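You operate a simulated robot arm through the tools that you are given. There is no shell and no other tool. Be economical: measure what you need, move in short steps, check, and stop when the job is done.

You are at the controls of a simulated robot arm. One attempt, no reset.

TASK
Put the three loose narrow cards back in the grey card rack.
Fine: each in the empty slot beside cards of its own colour, fully down.

It is judged by the outcome, as a careful person would: the job done as asked, and still so three seconds after it is handed in. It fails if anything else is knocked over, pushed out of place, dropped, spilled or broken.

THE ROBOT
A 7-joint arm with a two-finger parallel gripper, fixed in place. Base frame: the origin is at the foot of the arm, x ahead of it, y to its left, z up. Lengths are in mm, angles in rad, forces in N, time in s.
Its first joint turns from -2.897 to 2.897 rad. Payload 4.4 kg.
Tool frame: the origin (TCP) lies between the finger pads and is the grasp point; the fingertips stand 23 mm ahead of it; z points along the fingers, y is the line along which they close. Largest opening 94 mm; finger width 38, thickness 10; the body of the gripper, 54 by 96 mm, starts 39 mm behind the TCP.
Orientation is that of the tool frame in the base frame, as a unit quaternion [x, y, z, w]. With the fingers straight down and closing along the base's y, the tool's x points along the base's -x, its y along +y and its z along -z.

THE INTERFACE
- The arm moves only by the tool drive_tool. Its argument "rows" is a list of rows, each a list of 6 numbers: the shift along the base's x, y, z in mm, then the turn, a rotation vector about the base's x, y, z in rad. In form: [[tx, ty, tz, ax, ay, az], ...]. A call has 1 to 20 rows; each row shifts and turns the commanded pose from where the row before left it. "grip" is the opening in per cent of the stroke, from 0 (shut) to 100 (fully open), set as the call begins (left out, the last holds). Each row takes 0.2 s and may step no farther than 50 mm and 0.15 rad from the row before; otherwise, or with a gripper value out of range, the whole call is refused. Where a pose cannot be reached the arm comes as near as it can. A force on the tool above 50 N (or 10 N above the force at the start of the call, whichever is more), or a blocked arm, ends the call early, and 0.2 s more pass. The fingers move at their own pace (about 72 mm/s each) and stop on an object; they squeeze with about 42 N. The grip force told is the motor's: it shows also when the fingers shut on nothing. Time passes only in rows, and 0.2 s behind the last, so rows that do not move let the fingers close. The reply holds the time, the measured pose of the TCP, the force on the tool along the base axes, the opening and the grip force, in the units named above and with some noise.
- Cameras (640 x 400 px; columns grow to the right, rows downward): "scene" is fixed at [220.9, -500, 1549.3]; the picture's right is [0.62, -0.78, 0.00], its down [-0.28, -0.22, -0.93] and it looks along [0.73, 0.58, -0.36] (base axes); focal length 321 px, centre (320, 200). "wrist" rides on the gripper at [86, 16, -75] in the tool frame; the picture's right is [-0.18, 0.98, 0.00], its down [-0.58, -0.11, -0.81] and it looks along [-0.79, -0.15, 0.59] (tool axes); focal length 243 px, centre (320, 200). There is no depth. A picture from a camera that has moved, and an enlarged one, comes with that camera's place and axes in the base frame and with its lens.
- grab_frame(camera): a new picture of that camera. The clock stands still meanwhile.
- zoom(camera, box): a new picture of the part [left, top, right, bottom] of that camera's present view, enlarged. The clock stands still meanwhile.
- job_done(): hands the job in; it is judged then, once.

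Go step by step. Nothing tells you positions but the pictures and the camera data: compare them with the known pose of the tool, close in by small moves and look again before you grip or let go. The budget is 120 turns and 64 pictures, counting those below and the enlarged ones. Unless the task says otherwise, let go and move clear before handing in, and close with one line.

The tools are called after ">>>" as name(argument=value, ...) on one line, values as JSON. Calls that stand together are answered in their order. drive_tool: Moves the arm, as the interface text tells. Its arguments: {"type":"object","properties":{"rows":{"type":"array"},"grip":{"type":"number"}},"required":["rows"]} The other tools are called the same way: grab_frame (camera) takes a picture; zoom (camera, box) takes an enlarged picture of a part of a camera's view; job_done () hands the job in.

At the start:

```text
time_s: 0.0
eef_pos: [875.7, 121.3, 1279.6]
ee_rot: [0.001, 1.0, 0.0, 0.0]
force: [0.5, -0.9, 0.2]
finger_gap: 93.9
grasp_force: 0.1
```

scene: 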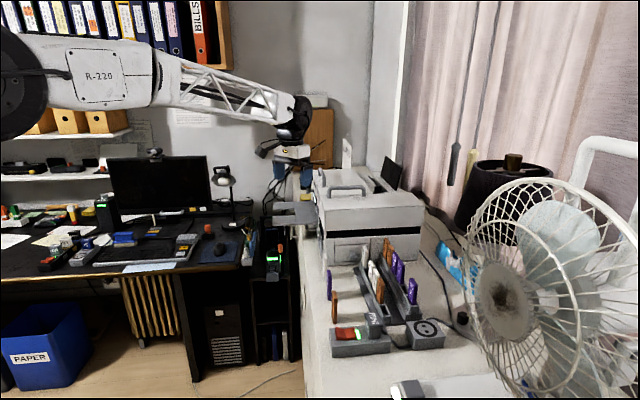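
wrist: 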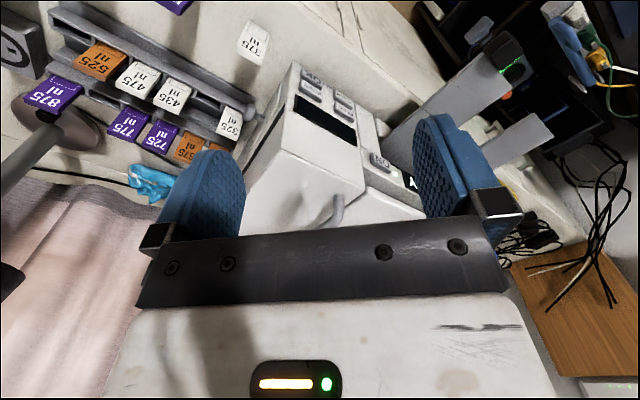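

I see a grey rack near the scene picture's centre, with purple, orange and white cards. I'll zoom in on it from both cameras.

>>> zoom(camera="scene", box=[310, 220, 470, 360])

>>> zoom(camera="wrist", box=[0, 0, 300, 190])

```text
2.86 times, centred on (390, 290) of scene
camera zoom: at [220.9, -500.0, 1549.3], right [0.62, -0.78, 0.0], down [-0.28, -0.22, -0.93], along [0.73, 0.58, -0.36], focal length 917 px, centre (120, -57)
```

zoom: 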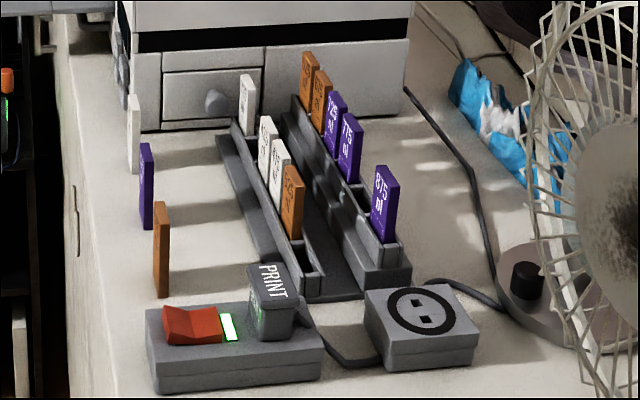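

```text
2.11 times, centred on (150, 95) of wrist
camera zoom: at [790.5, 136.5, 1354.5], right [0.18, 0.98, 0.0], down [0.58, -0.11, 0.81], along [0.79, -0.15, -0.59], focal length 511 px, centre (678, 421)
```

zoom: 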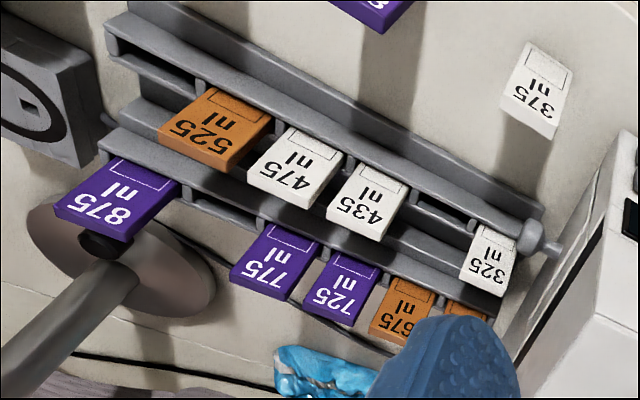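

The rack holds a near row (white, white, white, orange) and a far row (orange, orange, purple, purple, gap, purple). Next I'll zoom tighter to learn how the cards are oriented.

>>> zoom(camera="scene", box=[352, 235, 424, 300])

>>> zoom(camera="scene", box=[310, 245, 370, 330])

>>> zoom(camera="wrist", box=[40, 0, 260, 140])

```text
6.15 times, centred on (388, 268) of scene
camera zoom: at [220.9, -500.0, 1549.3], right [0.62, -0.78, 0.0], down [-0.28, -0.22, -0.93], along [0.73, 0.58, -0.36], focal length 1976 px, centre (-98, -215)
```

zoom: 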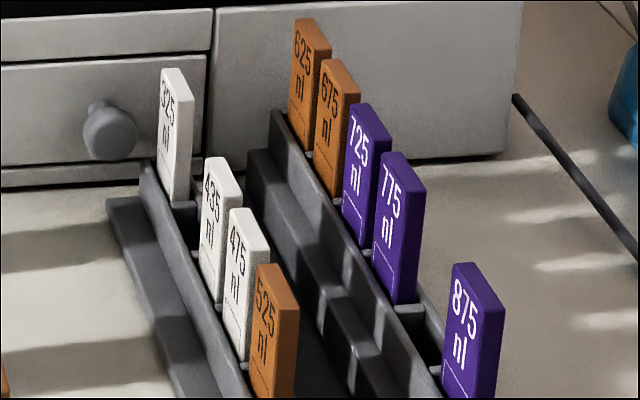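

```text
4.71 times, centred on (340, 288) of scene
camera zoom: at [220.9, -500.0, 1549.3], right [0.62, -0.78, 0.0], down [-0.28, -0.22, -0.93], along [0.73, 0.58, -0.36], focal length 1511 px, centre (226, -212)
```

zoom: 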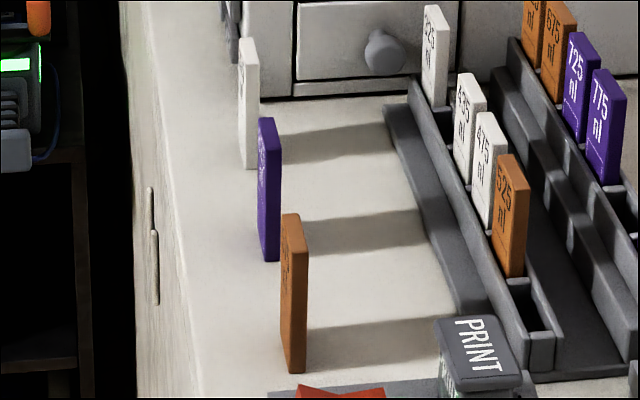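

```text
2.86 times, centred on (150, 70) of wrist
camera zoom: at [790.5, 136.5, 1354.5], right [0.18, 0.98, 0.0], down [0.58, -0.11, 0.81], along [0.79, -0.15, -0.59], focal length 693 px, centre (806, 571)
```

zoom: 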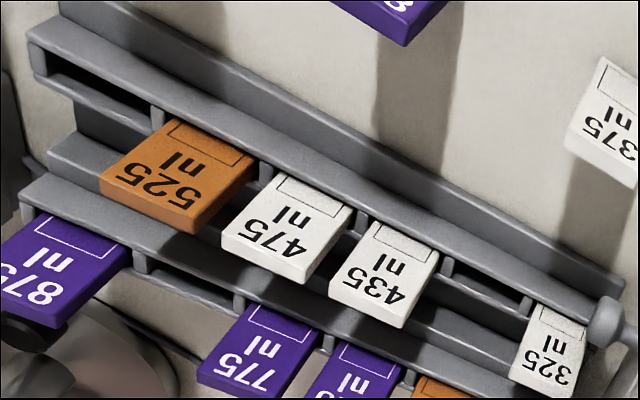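

Card faces run along the row, so the row direction is about 48° from x. The loose cards stand upright at roughly (762,-117), (830,-50) and (897,18). I'll turn the tool by about 0.82 rad, move above the orange one while staying high, and look again.

>>> drive_tool(rows=[[-20, -35, 0, 0, 0, 0.137], [-20, -40, 0, 0, 0, 0.137], [-20, -40, 0, 0, 0, 0.137], [-20, -40, 0, 0, 0, 0.137], [-20, -40, 0, 0, 0, 0.137], [-14, -43, 0, 0, 0, 0.137], [0, 0, -45, 0, 0, 0], [0, 0, -45, 0, 0, 0], [0, 0, 0, 0, 0, 0]])

>>> grab_frame(camera="wrist")

>>> zoom(camera="scene", box=[290, 220, 420, 340])

```text
time_s: 2.0
eef_pos: [763.0, -115.8, 1189.3]
ee_rot: [-0.399, 0.917, 0.0, -0.001]
force: [-0.5, -0.3, 1.0]
finger_gap: 93.8
grasp_force: 0.0
```

```text
56 pictures are left
camera wrist: at [693.1, -168.5, 1263.9], right [-0.59, 0.8, 0.0], down [0.48, 0.35, 0.81], along [0.65, 0.48, -0.59], focal length 243 px, centre (320, 200)
```

wrist: 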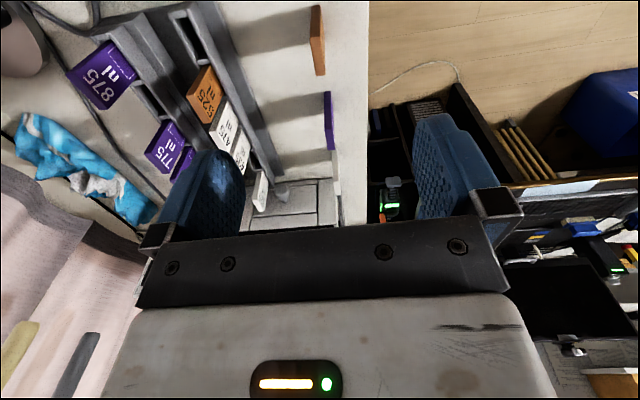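

```text
3.33 times, centred on (355, 280) of scene
camera zoom: at [220.9, -500.0, 1549.3], right [0.62, -0.78, 0.0], down [-0.28, -0.22, -0.93], along [0.73, 0.58, -0.36], focal length 1070 px, centre (203, -67)
```

zoom: 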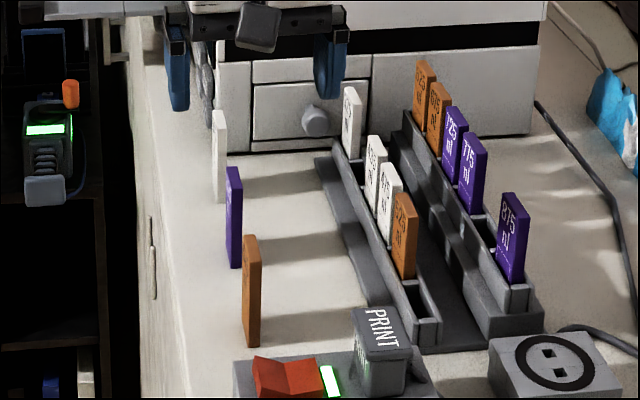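

The tool is aligned roughly with the row. The orange card's top is at about z 1033, centred near (772,-106). I'll shift and descend to just above it, then look.

>>> drive_tool(rows=[[9, 10, -40, 0, 0, 0], [0, 0, -40, 0, 0, 0], [0, 0, 0, 0, 0, 0]])

>>> grab_frame(camera="wrist")

>>> zoom(camera="scene", box=[300, 240, 380, 340])

```text
time_s: 2.8
eef_pos: [769.6, -105.3, 1111.6]
ee_rot: [-0.398, 0.917, -0.001, 0.0]
force: [0.8, 0.3, -1.0]
finger_gap: 93.9
grasp_force: 0.1
```

```text
54 pictures are left
camera wrist: at [699.8, -157.5, 1185.7], right [-0.59, 0.8, 0.0], down [0.48, 0.35, 0.81], along [0.65, 0.48, -0.59], focal length 243 px, centre (320, 200)
```

wrist: 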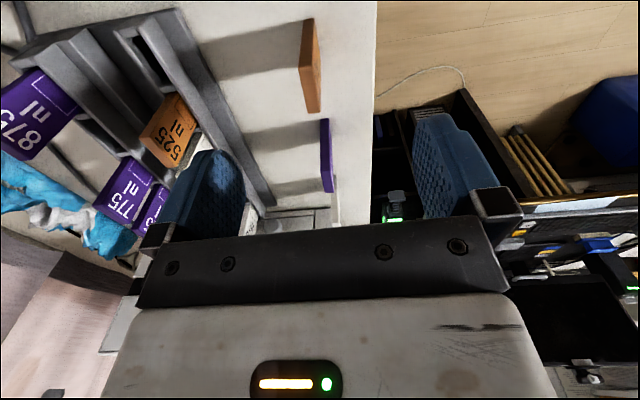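

```text
4.00 times, centred on (340, 290) of scene
camera zoom: at [220.9, -500.0, 1549.3], right [0.62, -0.78, 0.0], down [-0.28, -0.22, -0.93], along [0.73, 0.58, -0.36], focal length 1284 px, centre (240, -160)
```

zoom: 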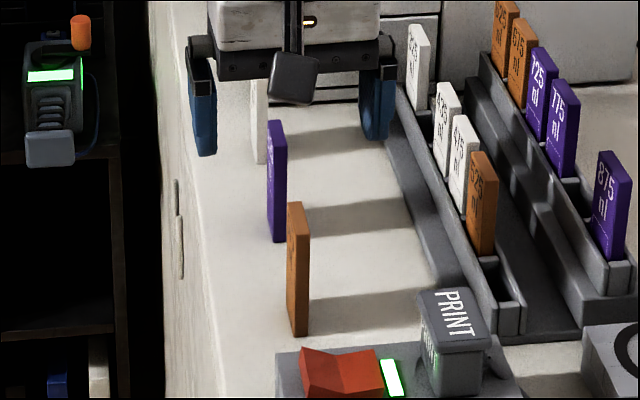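

>>> zoom(camera="wrist", box=[240, 0, 400, 130])

```text
3.08 times, centred on (320, 65) of wrist
camera zoom: at [699.8, -157.5, 1185.7], right [-0.59, 0.8, 0.0], down [0.48, 0.35, 0.81], along [0.65, 0.48, -0.59], focal length 746 px, centre (320, 615)
```

zoom: 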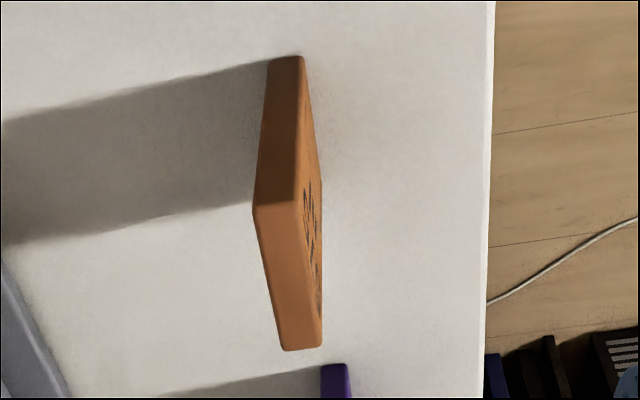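

The card measures about 34 × 8 × 80 mm, with its top at z 1030, its centre near (775,-110) and a yaw of about 45°. I'll descend around it to a TCP height of about 1015 and check before gripping.

>>> drive_tool(rows=[[4.5, -3.5, -30, 0, 0, -0.02], [0, 0, -35, 0, 0, 0], [0, 0, -29.6, 0, 0, 0], [0, 0, 0, 0, 0, 0]])

>>> grab_frame(camera="wrist")

>>> zoom(camera="scene", box=[290, 240, 400, 340])

```text
time_s: 3.8
eef_pos: [776.8, -109.4, 1015.8]
ee_rot: [-0.39, 0.921, 0.0, 0.0]
force: [0.3, 0.4, -0.4]
finger_gap: 94.1
grasp_force: 0.0
```

```text
51 pictures are left
camera wrist: at [705.2, -160.8, 1090.7], right [-0.58, 0.82, 0.0], down [0.48, 0.34, 0.81], along [0.66, 0.47, -0.59], focal length 243 px, centre (320, 200)
```

wrist: 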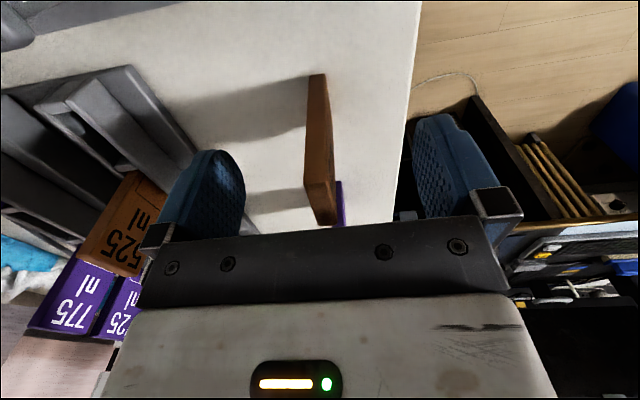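

```text
4.00 times, centred on (345, 290) of scene
camera zoom: at [220.9, -500.0, 1549.3], right [0.62, -0.78, 0.0], down [-0.28, -0.22, -0.93], along [0.73, 0.58, -0.36], focal length 1284 px, centre (220, -160)
```

zoom: 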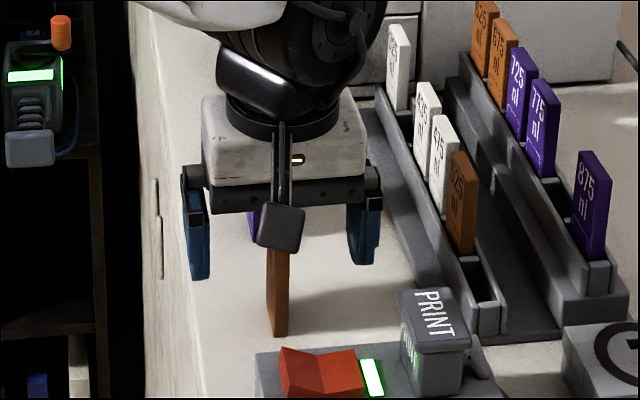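

The card sits centred between the fingers both sideways and along the row. I'll close the gripper.

>>> drive_tool(grip=0, rows=[[0, 0, 0, 0, 0, 0], [0, 0, 0, 0, 0, 0], [0, 0, 0, 0, 0, 0], [0, 0, 0, 0, 0, 0]])

>>> zoom(camera="wrist", box=[200, 80, 440, 230])

```text
time_s: 4.8
eef_pos: [775.8, -109.5, 1016.5]
ee_rot: [-0.391, 0.92, 0.001, 0.0]
force: [-0.3, 0.4, 0.3]
finger_gap: 9.1
grasp_force: 41.8
```

```text
2.67 times, centred on (320, 155) of wrist
camera zoom: at [705.1, -160.8, 1090.8], right [-0.58, 0.82, 0.0], down [0.48, 0.34, 0.81], along [0.66, 0.47, -0.59], focal length 647 px, centre (320, 320)
```

zoom: 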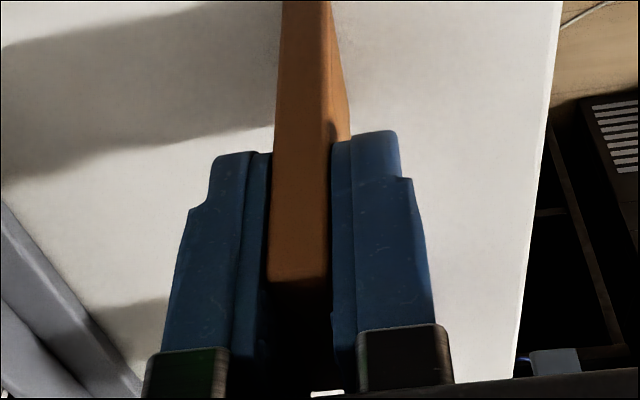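

I have the orange card gripped (gap 9.1). I'll lift it and move over towards the near-end slot beside 525, then measure that slot.

>>> drive_tool(rows=[[0, 0, 10, 0, 0, 0], [0, 0, 40, 0, 0, 0], [0, 0, 40, 0, 0, 0], [0, 0, 35, 0, 0, 0], [26, -27, 0, 0, 0, 0], [26, -27, 0, 0, 0, 0], [20, -20, 0, 0, 0, 0], [0, 0, 0, 0, 0, 0]])

>>> grab_frame(camera="wrist")

>>> zoom(camera="scene", box=[330, 220, 450, 340])

```text
time_s: 6.6
eef_pos: [846.7, -182.2, 1141.0]
ee_rot: [-0.391, 0.921, 0.0, 0.0]
force: [0.2, 0.2, -0.4]
finger_gap: 8.7
grasp_force: 42.3
```

```text
48 pictures are left
camera wrist: at [776.4, -234.1, 1213.9], right [-0.58, 0.82, 0.0], down [0.48, 0.34, 0.81], along [0.66, 0.47, -0.59], focal length 243 px, centre (320, 200)
```

wrist: 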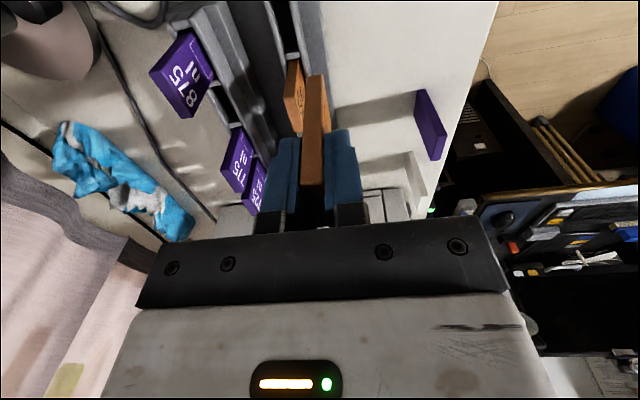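

```text
3.33 times, centred on (390, 280) of scene
camera zoom: at [220.9, -500.0, 1549.3], right [0.62, -0.78, 0.0], down [-0.28, -0.22, -0.93], along [0.73, 0.58, -0.36], focal length 1070 px, centre (87, -67)
```

zoom: 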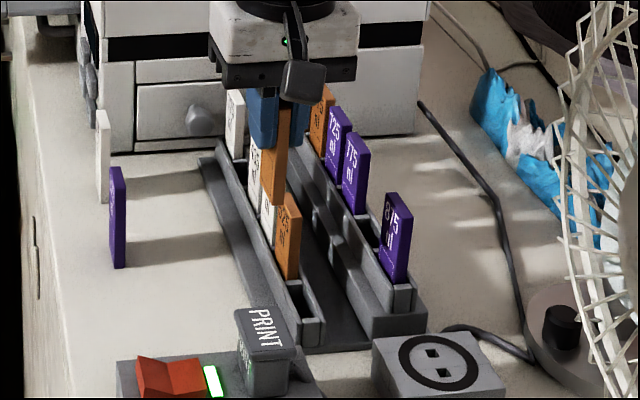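

The slot is at the upper edge of the wrist picture, so I'll back off along the row to see it.

>>> drive_tool(rows=[[-25, -25, 0, 0, 0, 0], [-10, -12, 0, 0, 0, 0], [0, 0, 0, 0, 0, 0]])

>>> grab_frame(camera="wrist")

>>> zoom(camera="wrist", box=[160, 0, 360, 125])

```text
time_s: 7.4
eef_pos: [812.1, -217.9, 1140.6]
ee_rot: [-0.39, 0.921, 0.0, -0.001]
force: [0.0, -0.7, -0.1]
finger_gap: 9.0
grasp_force: 42.1
```

```text
46 pictures are left
camera wrist: at [741.6, -269.9, 1214.7], right [-0.58, 0.82, 0.0], down [0.48, 0.34, 0.81], along [0.66, 0.47, -0.59], focal length 243 px, centre (320, 200)
```

wrist: 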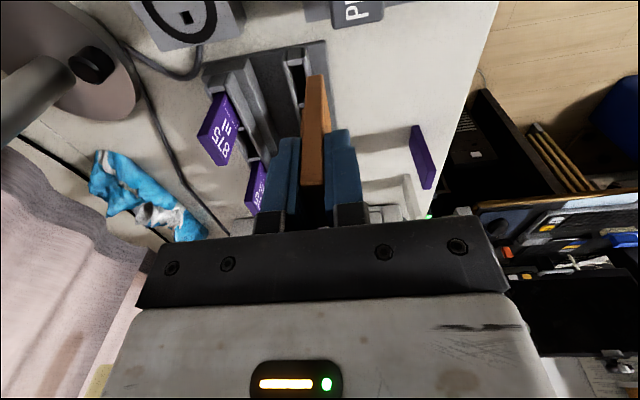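

```text
3.20 times, centred on (260, 62) of wrist
camera zoom: at [741.6, -269.9, 1214.7], right [-0.58, 0.82, 0.0], down [0.48, 0.34, 0.81], along [0.66, 0.47, -0.59], focal length 776 px, centre (512, 640)
```

zoom: 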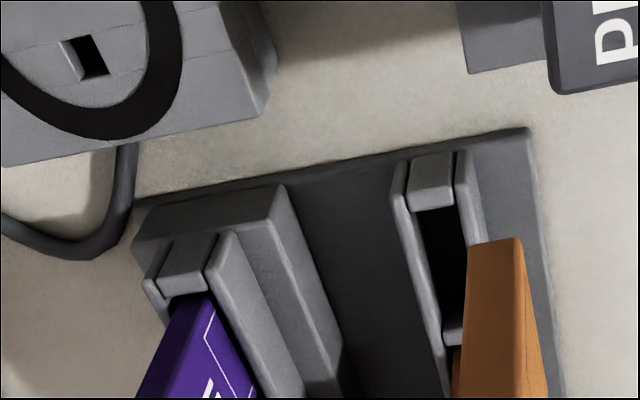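

The slot centre is about (854.7,-212.4) with its rim around z 985, and it is about 38 × 12.7 mm at a yaw of roughly 45°. I'll move over it, partly lower, and verify.

>>> drive_tool(rows=[[20, 3, 0, 0, 0, 0], [21.8, 3.6, 0, 0, 0, 0], [0, 0, -25, 0, 0, 0], [0, 0, -33, 0, 0, 0], [0, 0, 0, 0, 0, 0]])

>>> zoom(camera="wrist", box=[220, 0, 420, 125])

>>> zoom(camera="scene", box=[355, 245, 420, 330])

```text
time_s: 8.6
eef_pos: [854.4, -213.1, 1083.3]
ee_rot: [-0.391, 0.921, 0.0, 0.0]
force: [0.4, 0.4, 0.4]
finger_gap: 8.9
grasp_force: 42.4
```

```text
3.20 times, centred on (320, 62) of wrist
camera zoom: at [784.0, -264.7, 1157.5], right [-0.58, 0.82, 0.0], down [0.48, 0.34, 0.81], along [0.66, 0.47, -0.59], focal length 776 px, centre (320, 640)
```

zoom: 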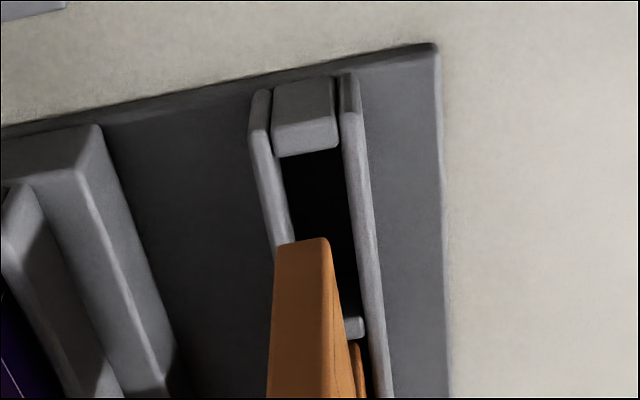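

```text
4.71 times, centred on (388, 288) of scene
camera zoom: at [220.9, -500.0, 1549.3], right [0.62, -0.78, 0.0], down [-0.28, -0.22, -0.93], along [0.73, 0.58, -0.36], focal length 1511 px, centre (2, -212)
```

zoom: 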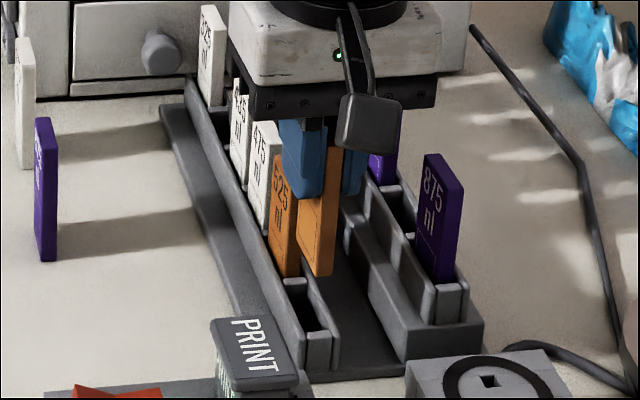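

The card sits about 1.3 mm off laterally and 2 mm short along the row. I'll correct that, lower to just above the rim, and look again.

>>> drive_tool(rows=[[0.5, 2.3, 0, 0, 0, 0], [0, 0, -10, 0, 0, 0], [0, 0, -10, 0, 0, 0], [0, 0, 0, 0, 0, 0]])

>>> zoom(camera="wrist", box=[260, 20, 380, 120])

>>> zoom(camera="scene", box=[365, 265, 405, 325])

```text
time_s: 9.6
eef_pos: [854.6, -210.4, 1064.9]
ee_rot: [-0.392, 0.92, 0.001, 0.0]
force: [-0.9, -0.8, -1.8]
finger_gap: 8.9
grasp_force: 42.2
```

```text
4.00 times, centred on (320, 70) of wrist
camera zoom: at [784.1, -262.1, 1139.0], right [-0.58, 0.82, 0.0], down [0.48, 0.34, 0.81], along [0.66, 0.47, -0.59], focal length 970 px, centre (320, 720)
```

zoom: 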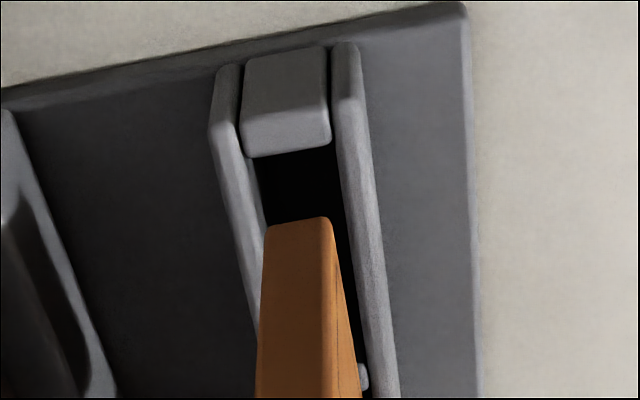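

```text
6.67 times, centred on (385, 295) of scene
camera zoom: at [220.9, -500.0, 1549.3], right [0.62, -0.78, 0.0], down [-0.28, -0.22, -0.93], along [0.73, 0.58, -0.36], focal length 2141 px, centre (-113, -433)
```

zoom: 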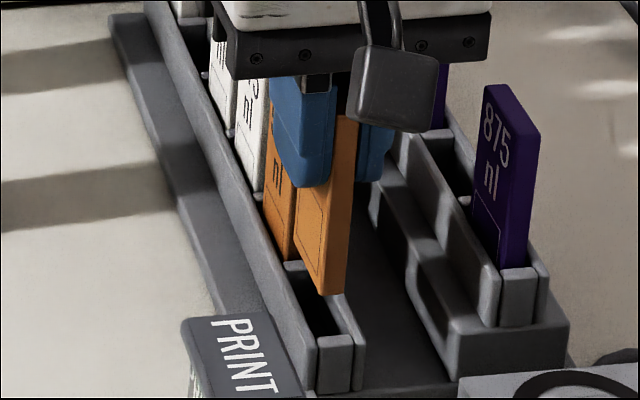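

The card is now centred laterally and about 2.5 mm inside the near end of the slot. I'll lower it gently into the slot.

>>> drive_tool(rows=[[0, 0, -5, 0, 0, 0], [0, 0, -5, 0, 0, 0], [0, 0, -5, 0, 0, 0], [0, 0, -5, 0, 0, 0], [0, 0, -4, 0, 0, 0], [0, 0, 0, 0, 0, 0]])

>>> zoom(camera="wrist", box=[260, 20, 380, 120])

>>> zoom(camera="scene", box=[365, 265, 405, 325])

```text
time_s: 11.0
eef_pos: [855.5, -212.1, 1038.3]
ee_rot: [-0.391, 0.92, 0.0, 0.0]
force: [1.4, 0.9, -1.3]
finger_gap: 8.8
grasp_force: 41.7
```

```text
4.00 times, centred on (320, 70) of wrist
camera zoom: at [783.8, -263.6, 1112.6], right [-0.58, 0.82, 0.0], down [0.48, 0.34, 0.81], along [0.66, 0.47, -0.59], focal length 970 px, centre (320, 720)
```

zoom: 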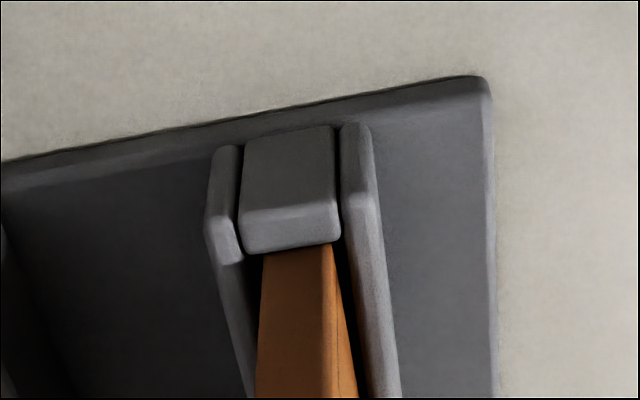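

```text
6.67 times, centred on (385, 295) of scene
camera zoom: at [220.9, -500.0, 1549.3], right [0.62, -0.78, 0.0], down [-0.28, -0.22, -0.93], along [0.73, 0.58, -0.36], focal length 2141 px, centre (-113, -433)
```

zoom: 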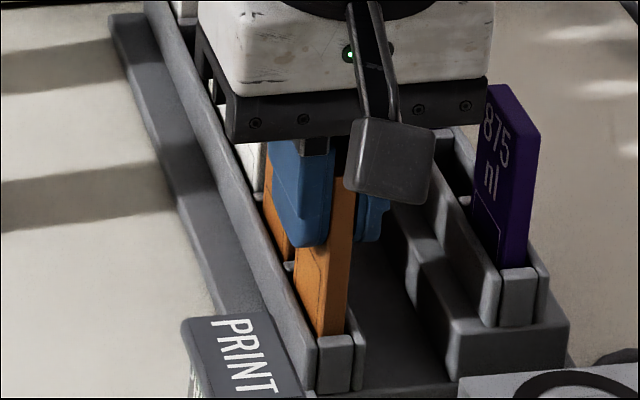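

The card has entered the slot. I'll keep going down until it seats.

>>> drive_tool(rows=[[0, 0, -3, 0, 0, 0], [0, 0, -3, 0, 0, 0], [0, 0, -3, 0, 0, 0], [0, 0, -3, 0, 0, 0], [0, 0, 0, 0, 0, 0]])

>>> zoom(camera="scene", box=[355, 245, 415, 325])

```text
time_s: 12.2
eef_pos: [854.8, -213.0, 1027.0]
ee_rot: [-0.391, 0.92, 0.0, 0.0]
force: [8.2, 9.0, 5.9]
finger_gap: 9.1
grasp_force: 41.7
```

```text
5.00 times, centred on (385, 285) of scene
camera zoom: at [220.9, -500.0, 1549.3], right [0.62, -0.78, 0.0], down [-0.28, -0.22, -0.93], along [0.73, 0.58, -0.36], focal length 1606 px, centre (-5, -225)
```

zoom: 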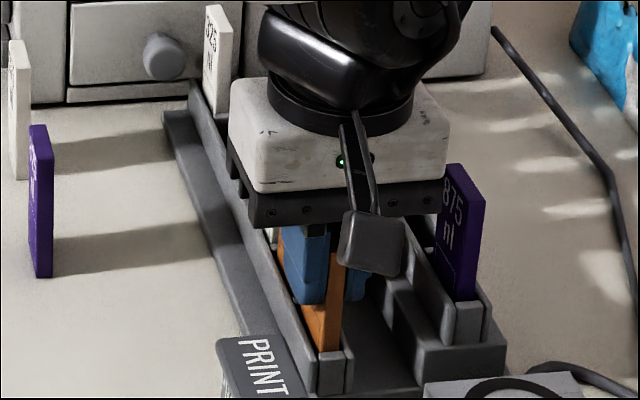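

There is a light force along the row, which suggests the near end is rubbing. I'll nudge 1.4 mm along the row and continue down in small steps.

>>> drive_tool(rows=[[1, 1, 0, 0, 0, 0], [0, 0, 0, 0, 0, 0]])

>>> drive_tool(rows=[[0, 0, -2, 0, 0, 0], [0, 0, 0, 0, 0, 0]])

```text
time_s: 12.8
eef_pos: [856.1, -212.2, 1026.7]
ee_rot: [-0.391, 0.92, 0.0, 0.0]
force: [1.0, -0.3, -0.9]
finger_gap: 9.0
grasp_force: 42.6
```

```text
time_s: 13.4
eef_pos: [856.6, -213.3, 1025.0]
ee_rot: [-0.39, 0.921, 0.001, 0.0]
force: [0.0, -0.3, -0.4]
finger_gap: 8.9
grasp_force: 42.1
```

The nudge freed it. I'll go on down.

>>> drive_tool(rows=[[0, 0, -2, 0, 0, 0], [0, 0, -2, 0, 0, 0], [0, 0, 0, 0, 0, 0]])

>>> drive_tool(rows=[[0, 0, -2, 0, 0, 0], [0, 0, 0, 0, 0, 0]])

```text
time_s: 14.2
eef_pos: [856.3, -212.2, 1024.2]
ee_rot: [-0.39, 0.921, -0.001, 0.002]
force: [-1.8, -8.1, 32.1]
finger_gap: 9.4
grasp_force: 42.0
```

```text
time_s: 14.8
eef_pos: [855.9, -210.5, 1020.4]
ee_rot: [-0.392, 0.92, 0.0, 0.002]
force: [8.4, -1.4, 34.3]
finger_gap: 8.9
grasp_force: 42.0
```

It met the floor at about z 957 and slipped slightly in the grip, so it is seated. I'll ease up, open modestly, and rise clear.

>>> drive_tool(rows=[[0, 0, 3, 0, 0, 0], [0, 0, 0, 0, 0, 0]])

>>> drive_tool(grip=30, rows=[[0, 0, 0, 0, 0, 0], [0, 0, 0, 0, 0, 0]])

>>> zoom(camera="scene", box=[355, 245, 415, 325])

```text
time_s: 15.4
eef_pos: [855.2, -212.2, 1020.3]
ee_rot: [-0.39, 0.921, 0.001, -0.001]
force: [6.3, 2.5, 9.0]
finger_gap: 8.5
grasp_force: 43.0
```

```text
time_s: 16.0
eef_pos: [855.6, -211.7, 1021.4]
ee_rot: [-0.39, 0.921, -0.001, -0.001]
force: [0.7, 0.0, -0.5]
finger_gap: 27.9
grasp_force: 0.0
```

```text
5.00 times, centred on (385, 285) of scene
camera zoom: at [220.9, -500.0, 1549.3], right [0.62, -0.78, 0.0], down [-0.28, -0.22, -0.93], along [0.73, 0.58, -0.36], focal length 1606 px, centre (-5, -225)
```

zoom: 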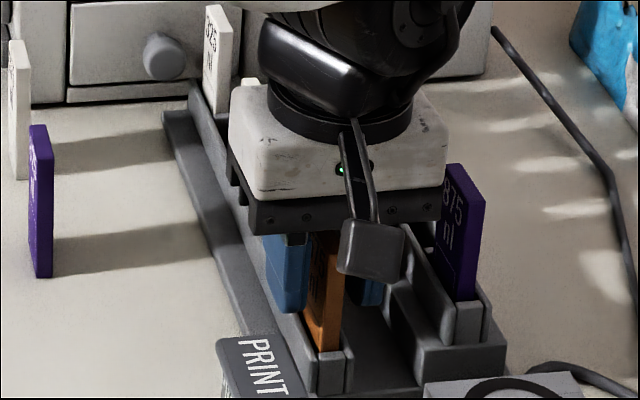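

It is released. I'll rise and go above the loose purple card near (843,-42).

>>> drive_tool(rows=[[0, 0, 30, 0, 0, 0], [0, 0, 50, 0, 0, 0], [0, 0, 50, 0, 0, 0], [-3, 42, 0, 0, 0, 0], [-3, 42, 0, 0, 0, 0], [-3, 43, 0, 0, 0, 0], [-3, 43, 0, 0, 0, 0], [0, 0, -40, 0, 0, 0], [0, 0, 0, 0, 0, 0]], grip=100)

>>> zoom(camera="wrist", box=[220, 0, 420, 140])

>>> zoom(camera="scene", box=[345, 230, 425, 330])

```text
time_s: 18.0
eef_pos: [846.8, -43.3, 1114.7]
ee_rot: [-0.391, 0.921, 0.0, 0.0]
force: [-0.1, -0.2, -0.7]
finger_gap: 93.8
grasp_force: 0.1
```

```text
2.86 times, centred on (320, 70) of wrist
camera zoom: at [775.6, -94.9, 1188.8], right [-0.58, 0.82, 0.0], down [0.48, 0.34, 0.81], along [0.66, 0.47, -0.59], focal length 693 px, centre (320, 571)
```

zoom: 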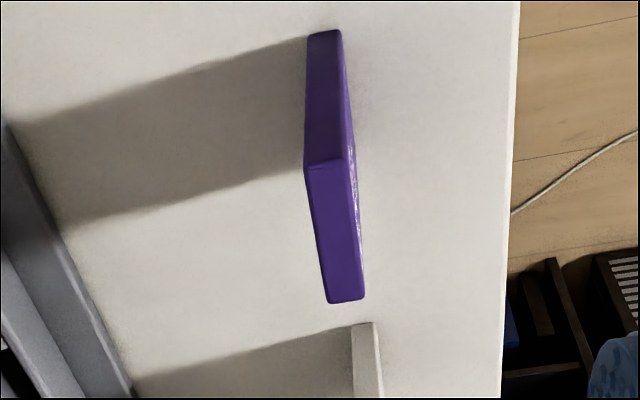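

```text
4.00 times, centred on (385, 280) of scene
camera zoom: at [220.9, -500.0, 1549.3], right [0.62, -0.78, 0.0], down [-0.28, -0.22, -0.93], along [0.73, 0.58, -0.36], focal length 1284 px, centre (60, -120)
```

zoom: 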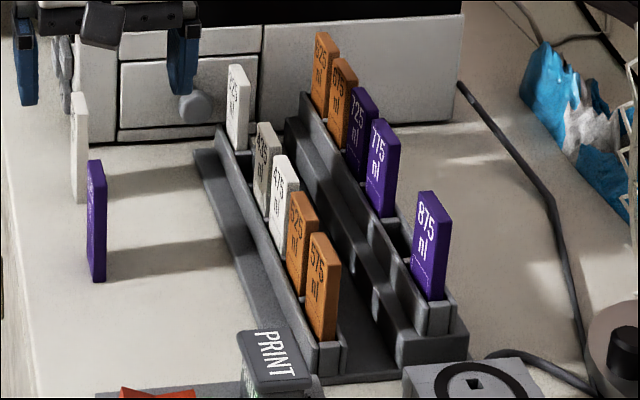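

575 sits just like its neighbours. The purple card's centre is at about (843,-42) with its yaw matched to the tool, so I'll descend on it.

>>> drive_tool(rows=[[-2.5, 1, -33, 0, 0, 0], [0, 0, -35, 0, 0, 0], [0, 0, -29, 0, 0, 0], [0, 0, 0, 0, 0, 0]])

>>> grab_frame(camera="wrist")

```text
time_s: 19.0
eef_pos: [841.5, -44.2, 1016.6]
ee_rot: [-0.391, 0.921, -0.001, 0.0]
force: [-0.8, 0.3, -0.5]
finger_gap: 93.7
grasp_force: 0.0
```

```text
34 pictures are left
camera wrist: at [770.4, -96.0, 1091.6], right [-0.58, 0.82, 0.0], down [0.48, 0.34, 0.81], along [0.66, 0.47, -0.59], focal length 243 px, centre (320, 200)
```

wrist: 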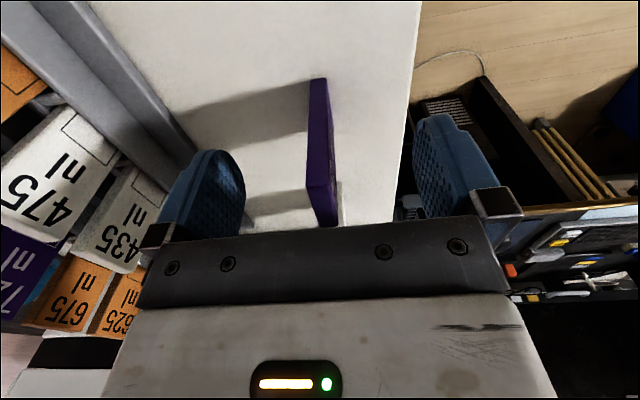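

The card is centred between the fingers. I'll grip, lift, and go to a viewing spot behind the empty purple slot.

>>> drive_tool(grip=0, rows=[[0, 0, 0, 0, 0, 0], [0, 0, 0, 0, 0, 0], [0, 0, 0, 0, 0, 0], [0, 0, 0, 0, 0, 0]])

>>> drive_tool(rows=[[0, 0, 10, 0, 0, 0], [0, 0, 45, 0, 0, 0], [0, 0, 45, 0, 0, 0], [0, 0, 45, 0, 0, 0], [12, -42, 0, 0, 0, 0], [12, -43, 0, 0, 0, 0], [12, -43, 0, 0, 0, 0], [12, -43, 0, 0, 0, 0], [11, -42, 0, 0, 0, 0], [0, 0, 0, 0, 0, 0]])

>>> grab_frame(camera="wrist")

>>> zoom(camera="scene", box=[355, 225, 435, 325])

```text
time_s: 20.0
eef_pos: [841.3, -44.1, 1017.3]
ee_rot: [-0.39, 0.921, 0.0, 0.0]
force: [-0.5, -0.1, 0.4]
finger_gap: 8.8
grasp_force: 41.9
```

```text
time_s: 22.2
eef_pos: [900.9, -253.6, 1160.2]
ee_rot: [-0.39, 0.921, 0.0, 0.0]
force: [0.0, -0.6, -1.0]
finger_gap: 9.2
grasp_force: 41.5
```

```text
33 pictures are left
camera wrist: at [829.8, -305.4, 1234.2], right [-0.58, 0.82, 0.0], down [0.48, 0.34, 0.81], along [0.66, 0.47, -0.59], focal length 243 px, centre (320, 200)
```

wrist: 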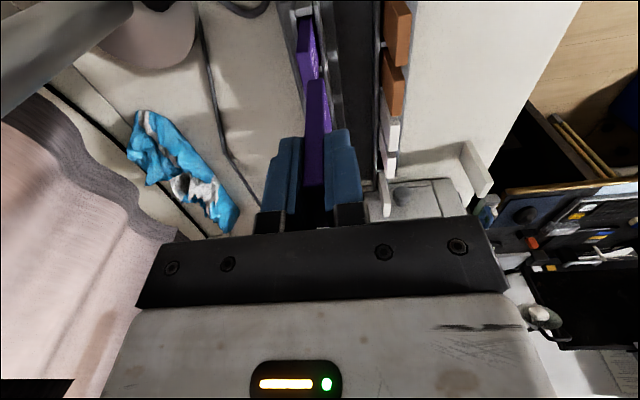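

```text
4.00 times, centred on (395, 275) of scene
camera zoom: at [220.9, -500.0, 1549.3], right [0.62, -0.78, 0.0], down [-0.28, -0.22, -0.93], along [0.73, 0.58, -0.36], focal length 1284 px, centre (20, -100)
```

zoom: 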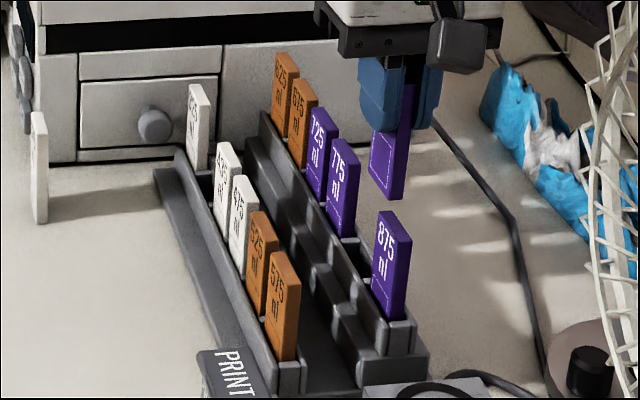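

I'll zoom in on the slot area beyond the 875 card.

>>> zoom(camera="wrist", box=[260, 0, 400, 100])

```text
4.00 times, centred on (330, 50) of wrist
camera zoom: at [829.8, -305.4, 1234.2], right [-0.58, 0.82, 0.0], down [0.48, 0.34, 0.81], along [0.66, 0.47, -0.59], focal length 970 px, centre (280, 800)
```

zoom: 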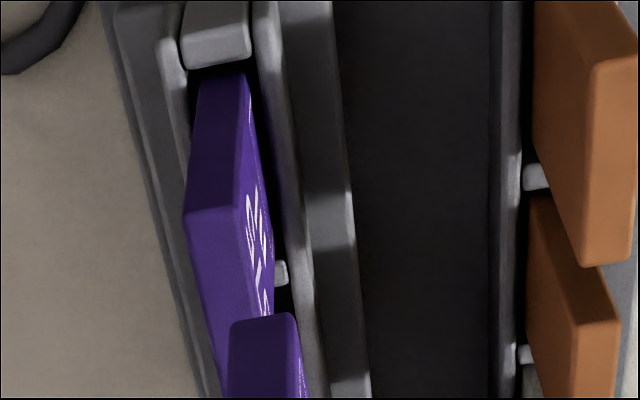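

From triangulation, the far row is about 26 mm higher (rim ~1008, floor ~983), the pitch is 45.7 mm, and the 825 slot centre is near (938,-228). The card is held about 2.6 mm forward of the TCP. I'll move over the slot, partly lower, and check.

>>> drive_tool(rows=[[17, 12, 0, 0, 0, 0], [17.7, 12.6, 0, 0, 0, 0], [0, 0, -20, 0, 0, 0], [0, 0, -20, 0, 0, 0], [0, 0, -20, 0, 0, 0], [0, 0, 0, 0, 0, 0]])

>>> zoom(camera="wrist", box=[250, 10, 390, 120])

>>> zoom(camera="scene", box=[370, 240, 430, 310])

```text
time_s: 23.6
eef_pos: [933.1, -230.6, 1099.4]
ee_rot: [-0.391, 0.92, 0.0, 0.0]
force: [-0.5, -0.2, 0.7]
finger_gap: 8.9
grasp_force: 42.2
```

```text
3.64 times, centred on (320, 65) of wrist
camera zoom: at [862.1, -281.8, 1173.6], right [-0.58, 0.82, 0.0], down [0.48, 0.34, 0.81], along [0.66, 0.47, -0.59], focal length 882 px, centre (320, 691)
```

zoom: 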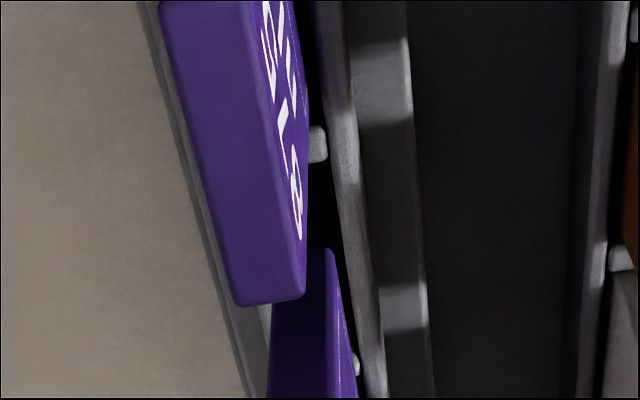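

```text
5.71 times, centred on (400, 275) of scene
camera zoom: at [220.9, -500.0, 1549.3], right [0.62, -0.78, 0.0], down [-0.28, -0.22, -0.93], along [0.73, 0.58, -0.36], focal length 1835 px, centre (-137, -229)
```

zoom: 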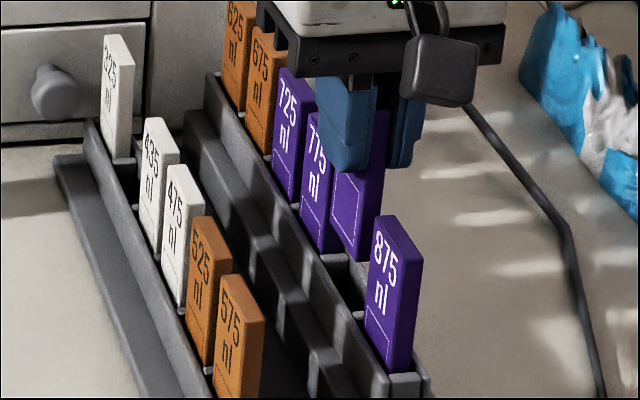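

The card is about 1.4 mm off laterally and perhaps 1–2 mm along the row. I'll correct that, go to just above the rim, and look again.

>>> drive_tool(rows=[[2, 0, 0, 0, 0, 0], [0, 0, -8, 0, 0, 0], [0, 0, -8, 0, 0, 0], [0, 0, 0, 0, 0, 0], [0, 0, 0, 0, 0, 0]])

>>> zoom(camera="wrist", box=[250, 10, 390, 120])

>>> zoom(camera="scene", box=[380, 255, 425, 310])

```text
time_s: 24.8
eef_pos: [936.5, -230.8, 1085.0]
ee_rot: [-0.391, 0.92, 0.0, 0.0]
force: [0.9, -0.6, 0.0]
finger_gap: 9.3
grasp_force: 42.1
```

```text
3.64 times, centred on (320, 65) of wrist
camera zoom: at [865.6, -282.2, 1158.4], right [-0.58, 0.82, 0.0], down [0.48, 0.34, 0.81], along [0.66, 0.47, -0.59], focal length 882 px, centre (320, 691)
```

zoom: 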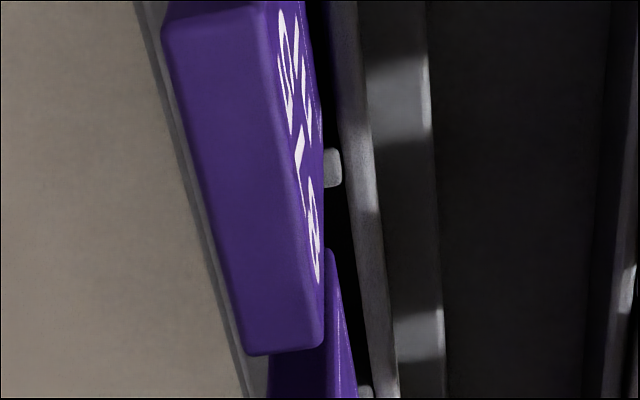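

```text
7.27 times, centred on (402, 282) of scene
camera zoom: at [220.9, -500.0, 1549.3], right [0.62, -0.78, 0.0], down [-0.28, -0.22, -0.93], along [0.73, 0.58, -0.36], focal length 2335 px, centre (-280, -400)
```

zoom: 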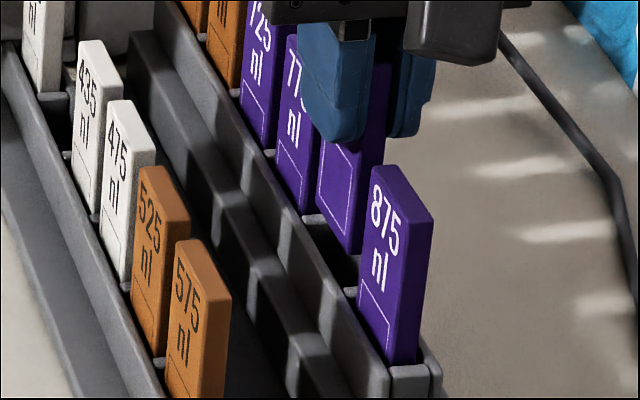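

The slot divider tops are at about z 1005. The card is about 1 mm far along and 0.6 mm off laterally, both small. I'll correct that and lower into the slot in small steps.

>>> drive_tool(rows=[[-1.1, -0.3, 0, 0, 0, 0], [0, 0, -5, 0, 0, 0], [0, 0, -5, 0, 0, 0], [0, 0, -4, 0, 0, 0], [0, 0, -4, 0, 0, 0], [0, 0, -4, 0, 0, 0], [0, 0, 0, 0, 0, 0]])

>>> zoom(camera="scene", box=[380, 255, 425, 310])

```text
time_s: 26.4
eef_pos: [935.4, -228.9, 1060.8]
ee_rot: [-0.391, 0.92, 0.0, 0.001]
force: [-2.8, -3.2, 1.0]
finger_gap: 8.9
grasp_force: 42.0
```

```text
7.27 times, centred on (402, 282) of scene
camera zoom: at [220.9, -500.0, 1549.3], right [0.62, -0.78, 0.0], down [-0.28, -0.22, -0.93], along [0.73, 0.58, -0.36], focal length 2335 px, centre (-280, -400)
```

zoom: 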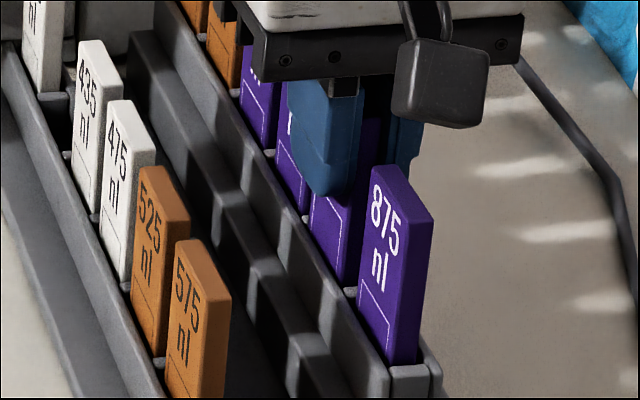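

It is inside the slot with a slight push-back along the row. I'll nudge back 0.7 mm and keep lowering to seat it.

>>> drive_tool(rows=[[-0.6, -0.6, 0, 0, 0, 0], [0, 0, -3, 0, 0, 0], [0, 0, -3, 0, 0, 0], [0, 0, 0, 0, 0, 0]])

>>> drive_tool(rows=[[0, 0, -2, 0, 0, 0], [0, 0, -2, 0, 0, 0], [0, 0, 0, 0, 0, 0]])

>>> drive_tool(rows=[[0, 0, -2, 0, 0, 0], [0, 0, 0, 0, 0, 0]])

```text
time_s: 27.4
eef_pos: [935.3, -231.6, 1056.5]
ee_rot: [-0.391, 0.92, 0.0, -0.001]
force: [-0.2, 0.1, 0.0]
finger_gap: 9.1
grasp_force: 42.2
```

```text
time_s: 28.2
eef_pos: [934.4, -229.3, 1052.8]
ee_rot: [-0.39, 0.921, 0.0, -0.001]
force: [-0.2, -0.1, -0.9]
finger_gap: 8.9
grasp_force: 42.1
```

```text
time_s: 28.8
eef_pos: [935.6, -230.1, 1051.3]
ee_rot: [-0.392, 0.92, -0.001, 0.0]
force: [-4.3, -1.4, 9.9]
finger_gap: 9.0
grasp_force: 42.0
```

Floor contact came at about the expected height (984). One more small press, then I'll release and rise.

>>> drive_tool(rows=[[0, 0, -1.5, 0, 0, 0], [0, 0, 0, 0, 0, 0]])

>>> drive_tool(grip=28, rows=[[0, 0, 1, 0, 0, 0], [0, 0, 0, 0, 0, 0], [0, 0, 0, 0, 0, 0]])

>>> drive_tool(rows=[[0, 0, 15, 0, 0, 0], [0, 0, 30, 0, 0, 0], [0, 0, 50, 0, 0, 0], [0, 0, 20, 0, 0, 0], [-12, 45, 0, 0, 0, 0], [-12, 46, 0, 0, 0, 0], [0, 46, 0, 0, 0, 0], [0, 46, 0, 0, 0, 0], [0, 46, 0, 0, 0, 0], [0, 23, 0, 0, 0, 0], [0, 0, 0, 0, 0, 0]])

>>> zoom(camera="scene", box=[310, 220, 430, 330])

>>> zoom(camera="wrist", box=[220, 0, 420, 140])

```text
time_s: 29.4
eef_pos: [935.7, -230.8, 1051.0]
ee_rot: [-0.39, 0.921, -0.001, 0.002]
force: [-2.1, -3.5, 35.7]
finger_gap: 8.8
grasp_force: 41.9
```

```text
time_s: 30.2
eef_pos: [936.7, -230.5, 1048.4]
ee_rot: [-0.391, 0.921, 0.0, 0.0]
force: [0.2, -0.1, 0.5]
finger_gap: 26.2
grasp_force: 0.1
```

```text
time_s: 32.6
eef_pos: [911.1, 21.3, 1164.5]
ee_rot: [-0.39, 0.921, 0.0, 0.0]
force: [-0.4, -0.4, 0.5]
finger_gap: 26.6
grasp_force: 0.0
```

```text
3.64 times, centred on (370, 275) of scene
camera zoom: at [220.9, -500.0, 1549.3], right [0.62, -0.78, 0.0], down [-0.28, -0.22, -0.93], along [0.73, 0.58, -0.36], focal length 1168 px, centre (138, -73)
```

zoom: 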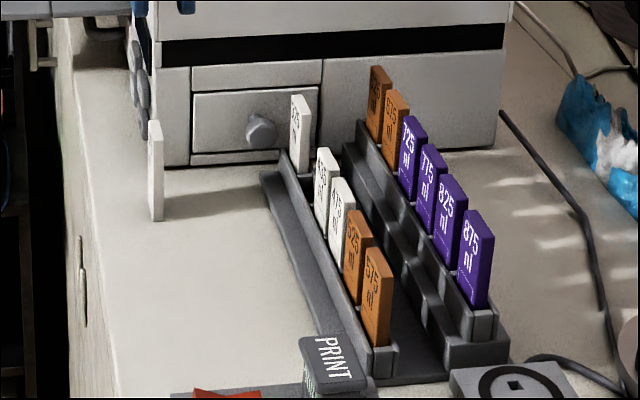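

```text
2.86 times, centred on (320, 70) of wrist
camera zoom: at [840.9, -29.6, 1238.2], right [-0.58, 0.82, 0.0], down [0.48, 0.34, 0.81], along [0.66, 0.47, -0.59], focal length 693 px, centre (320, 571)
```

zoom: 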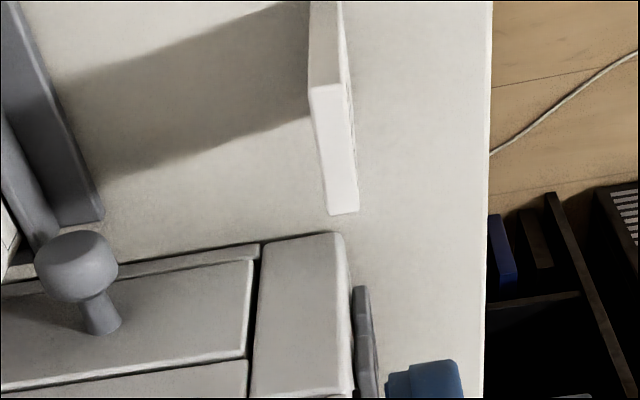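

825 is seated level with its neighbours. The white card's centre is about (910,25). Its slot is near my reach limit, so I'll grip it slightly rearward of centre. Descending now.

>>> drive_tool(grip=60, rows=[[-4, 0.2, -40, 0, 0, 0], [0, 0, -40, 0, 0, 0], [0, 0, 0, 0, 0, 0]])

>>> grab_frame(camera="wrist")

>>> grab_frame(camera="scene")

```text
time_s: 33.4
eef_pos: [904.9, 21.4, 1086.6]
ee_rot: [-0.39, 0.921, 0.001, 0.0]
force: [-0.3, -0.9, -0.4]
finger_gap: 56.3
grasp_force: 0.1
```

```text
23 pictures are left
camera wrist: at [834.3, -30.2, 1160.3], right [-0.58, 0.82, 0.0], down [0.48, 0.34, 0.81], along [0.66, 0.47, -0.59], focal length 243 px, centre (320, 200)
```

wrist: 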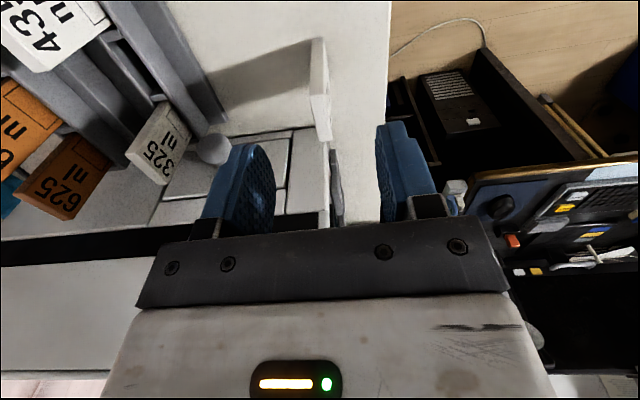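

```text
22 pictures are left
```

scene: 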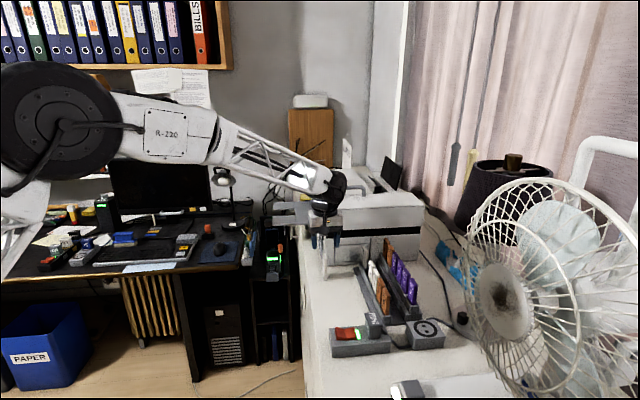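

There is clearance to the box, and the card is between the fingers. I'll descend the rest of the way.

>>> drive_tool(rows=[[0, 0, -25, 0, 0, 0], [0, 0, -25, 0, 0, 0], [0, 0, -20, 0, 0, 0], [0, 0, 0, 0, 0, 0]])

>>> zoom(camera="wrist", box=[200, 60, 440, 240])

```text
time_s: 34.4
eef_pos: [905.3, 20.7, 1014.7]
ee_rot: [-0.39, 0.921, 0.0, 0.001]
force: [0.0, 0.8, 0.3]
finger_gap: 56.6
grasp_force: 0.1
```

```text
2.22 times, centred on (320, 150) of wrist
camera zoom: at [834.6, -30.4, 1089.1], right [-0.58, 0.82, 0.0], down [0.48, 0.34, 0.81], along [0.66, 0.47, -0.59], focal length 539 px, centre (320, 311)
```

zoom: 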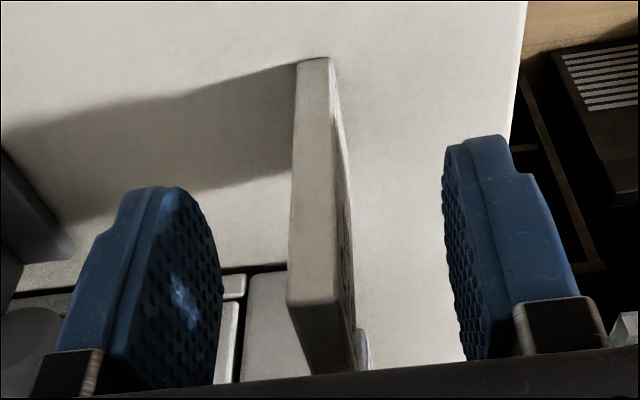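

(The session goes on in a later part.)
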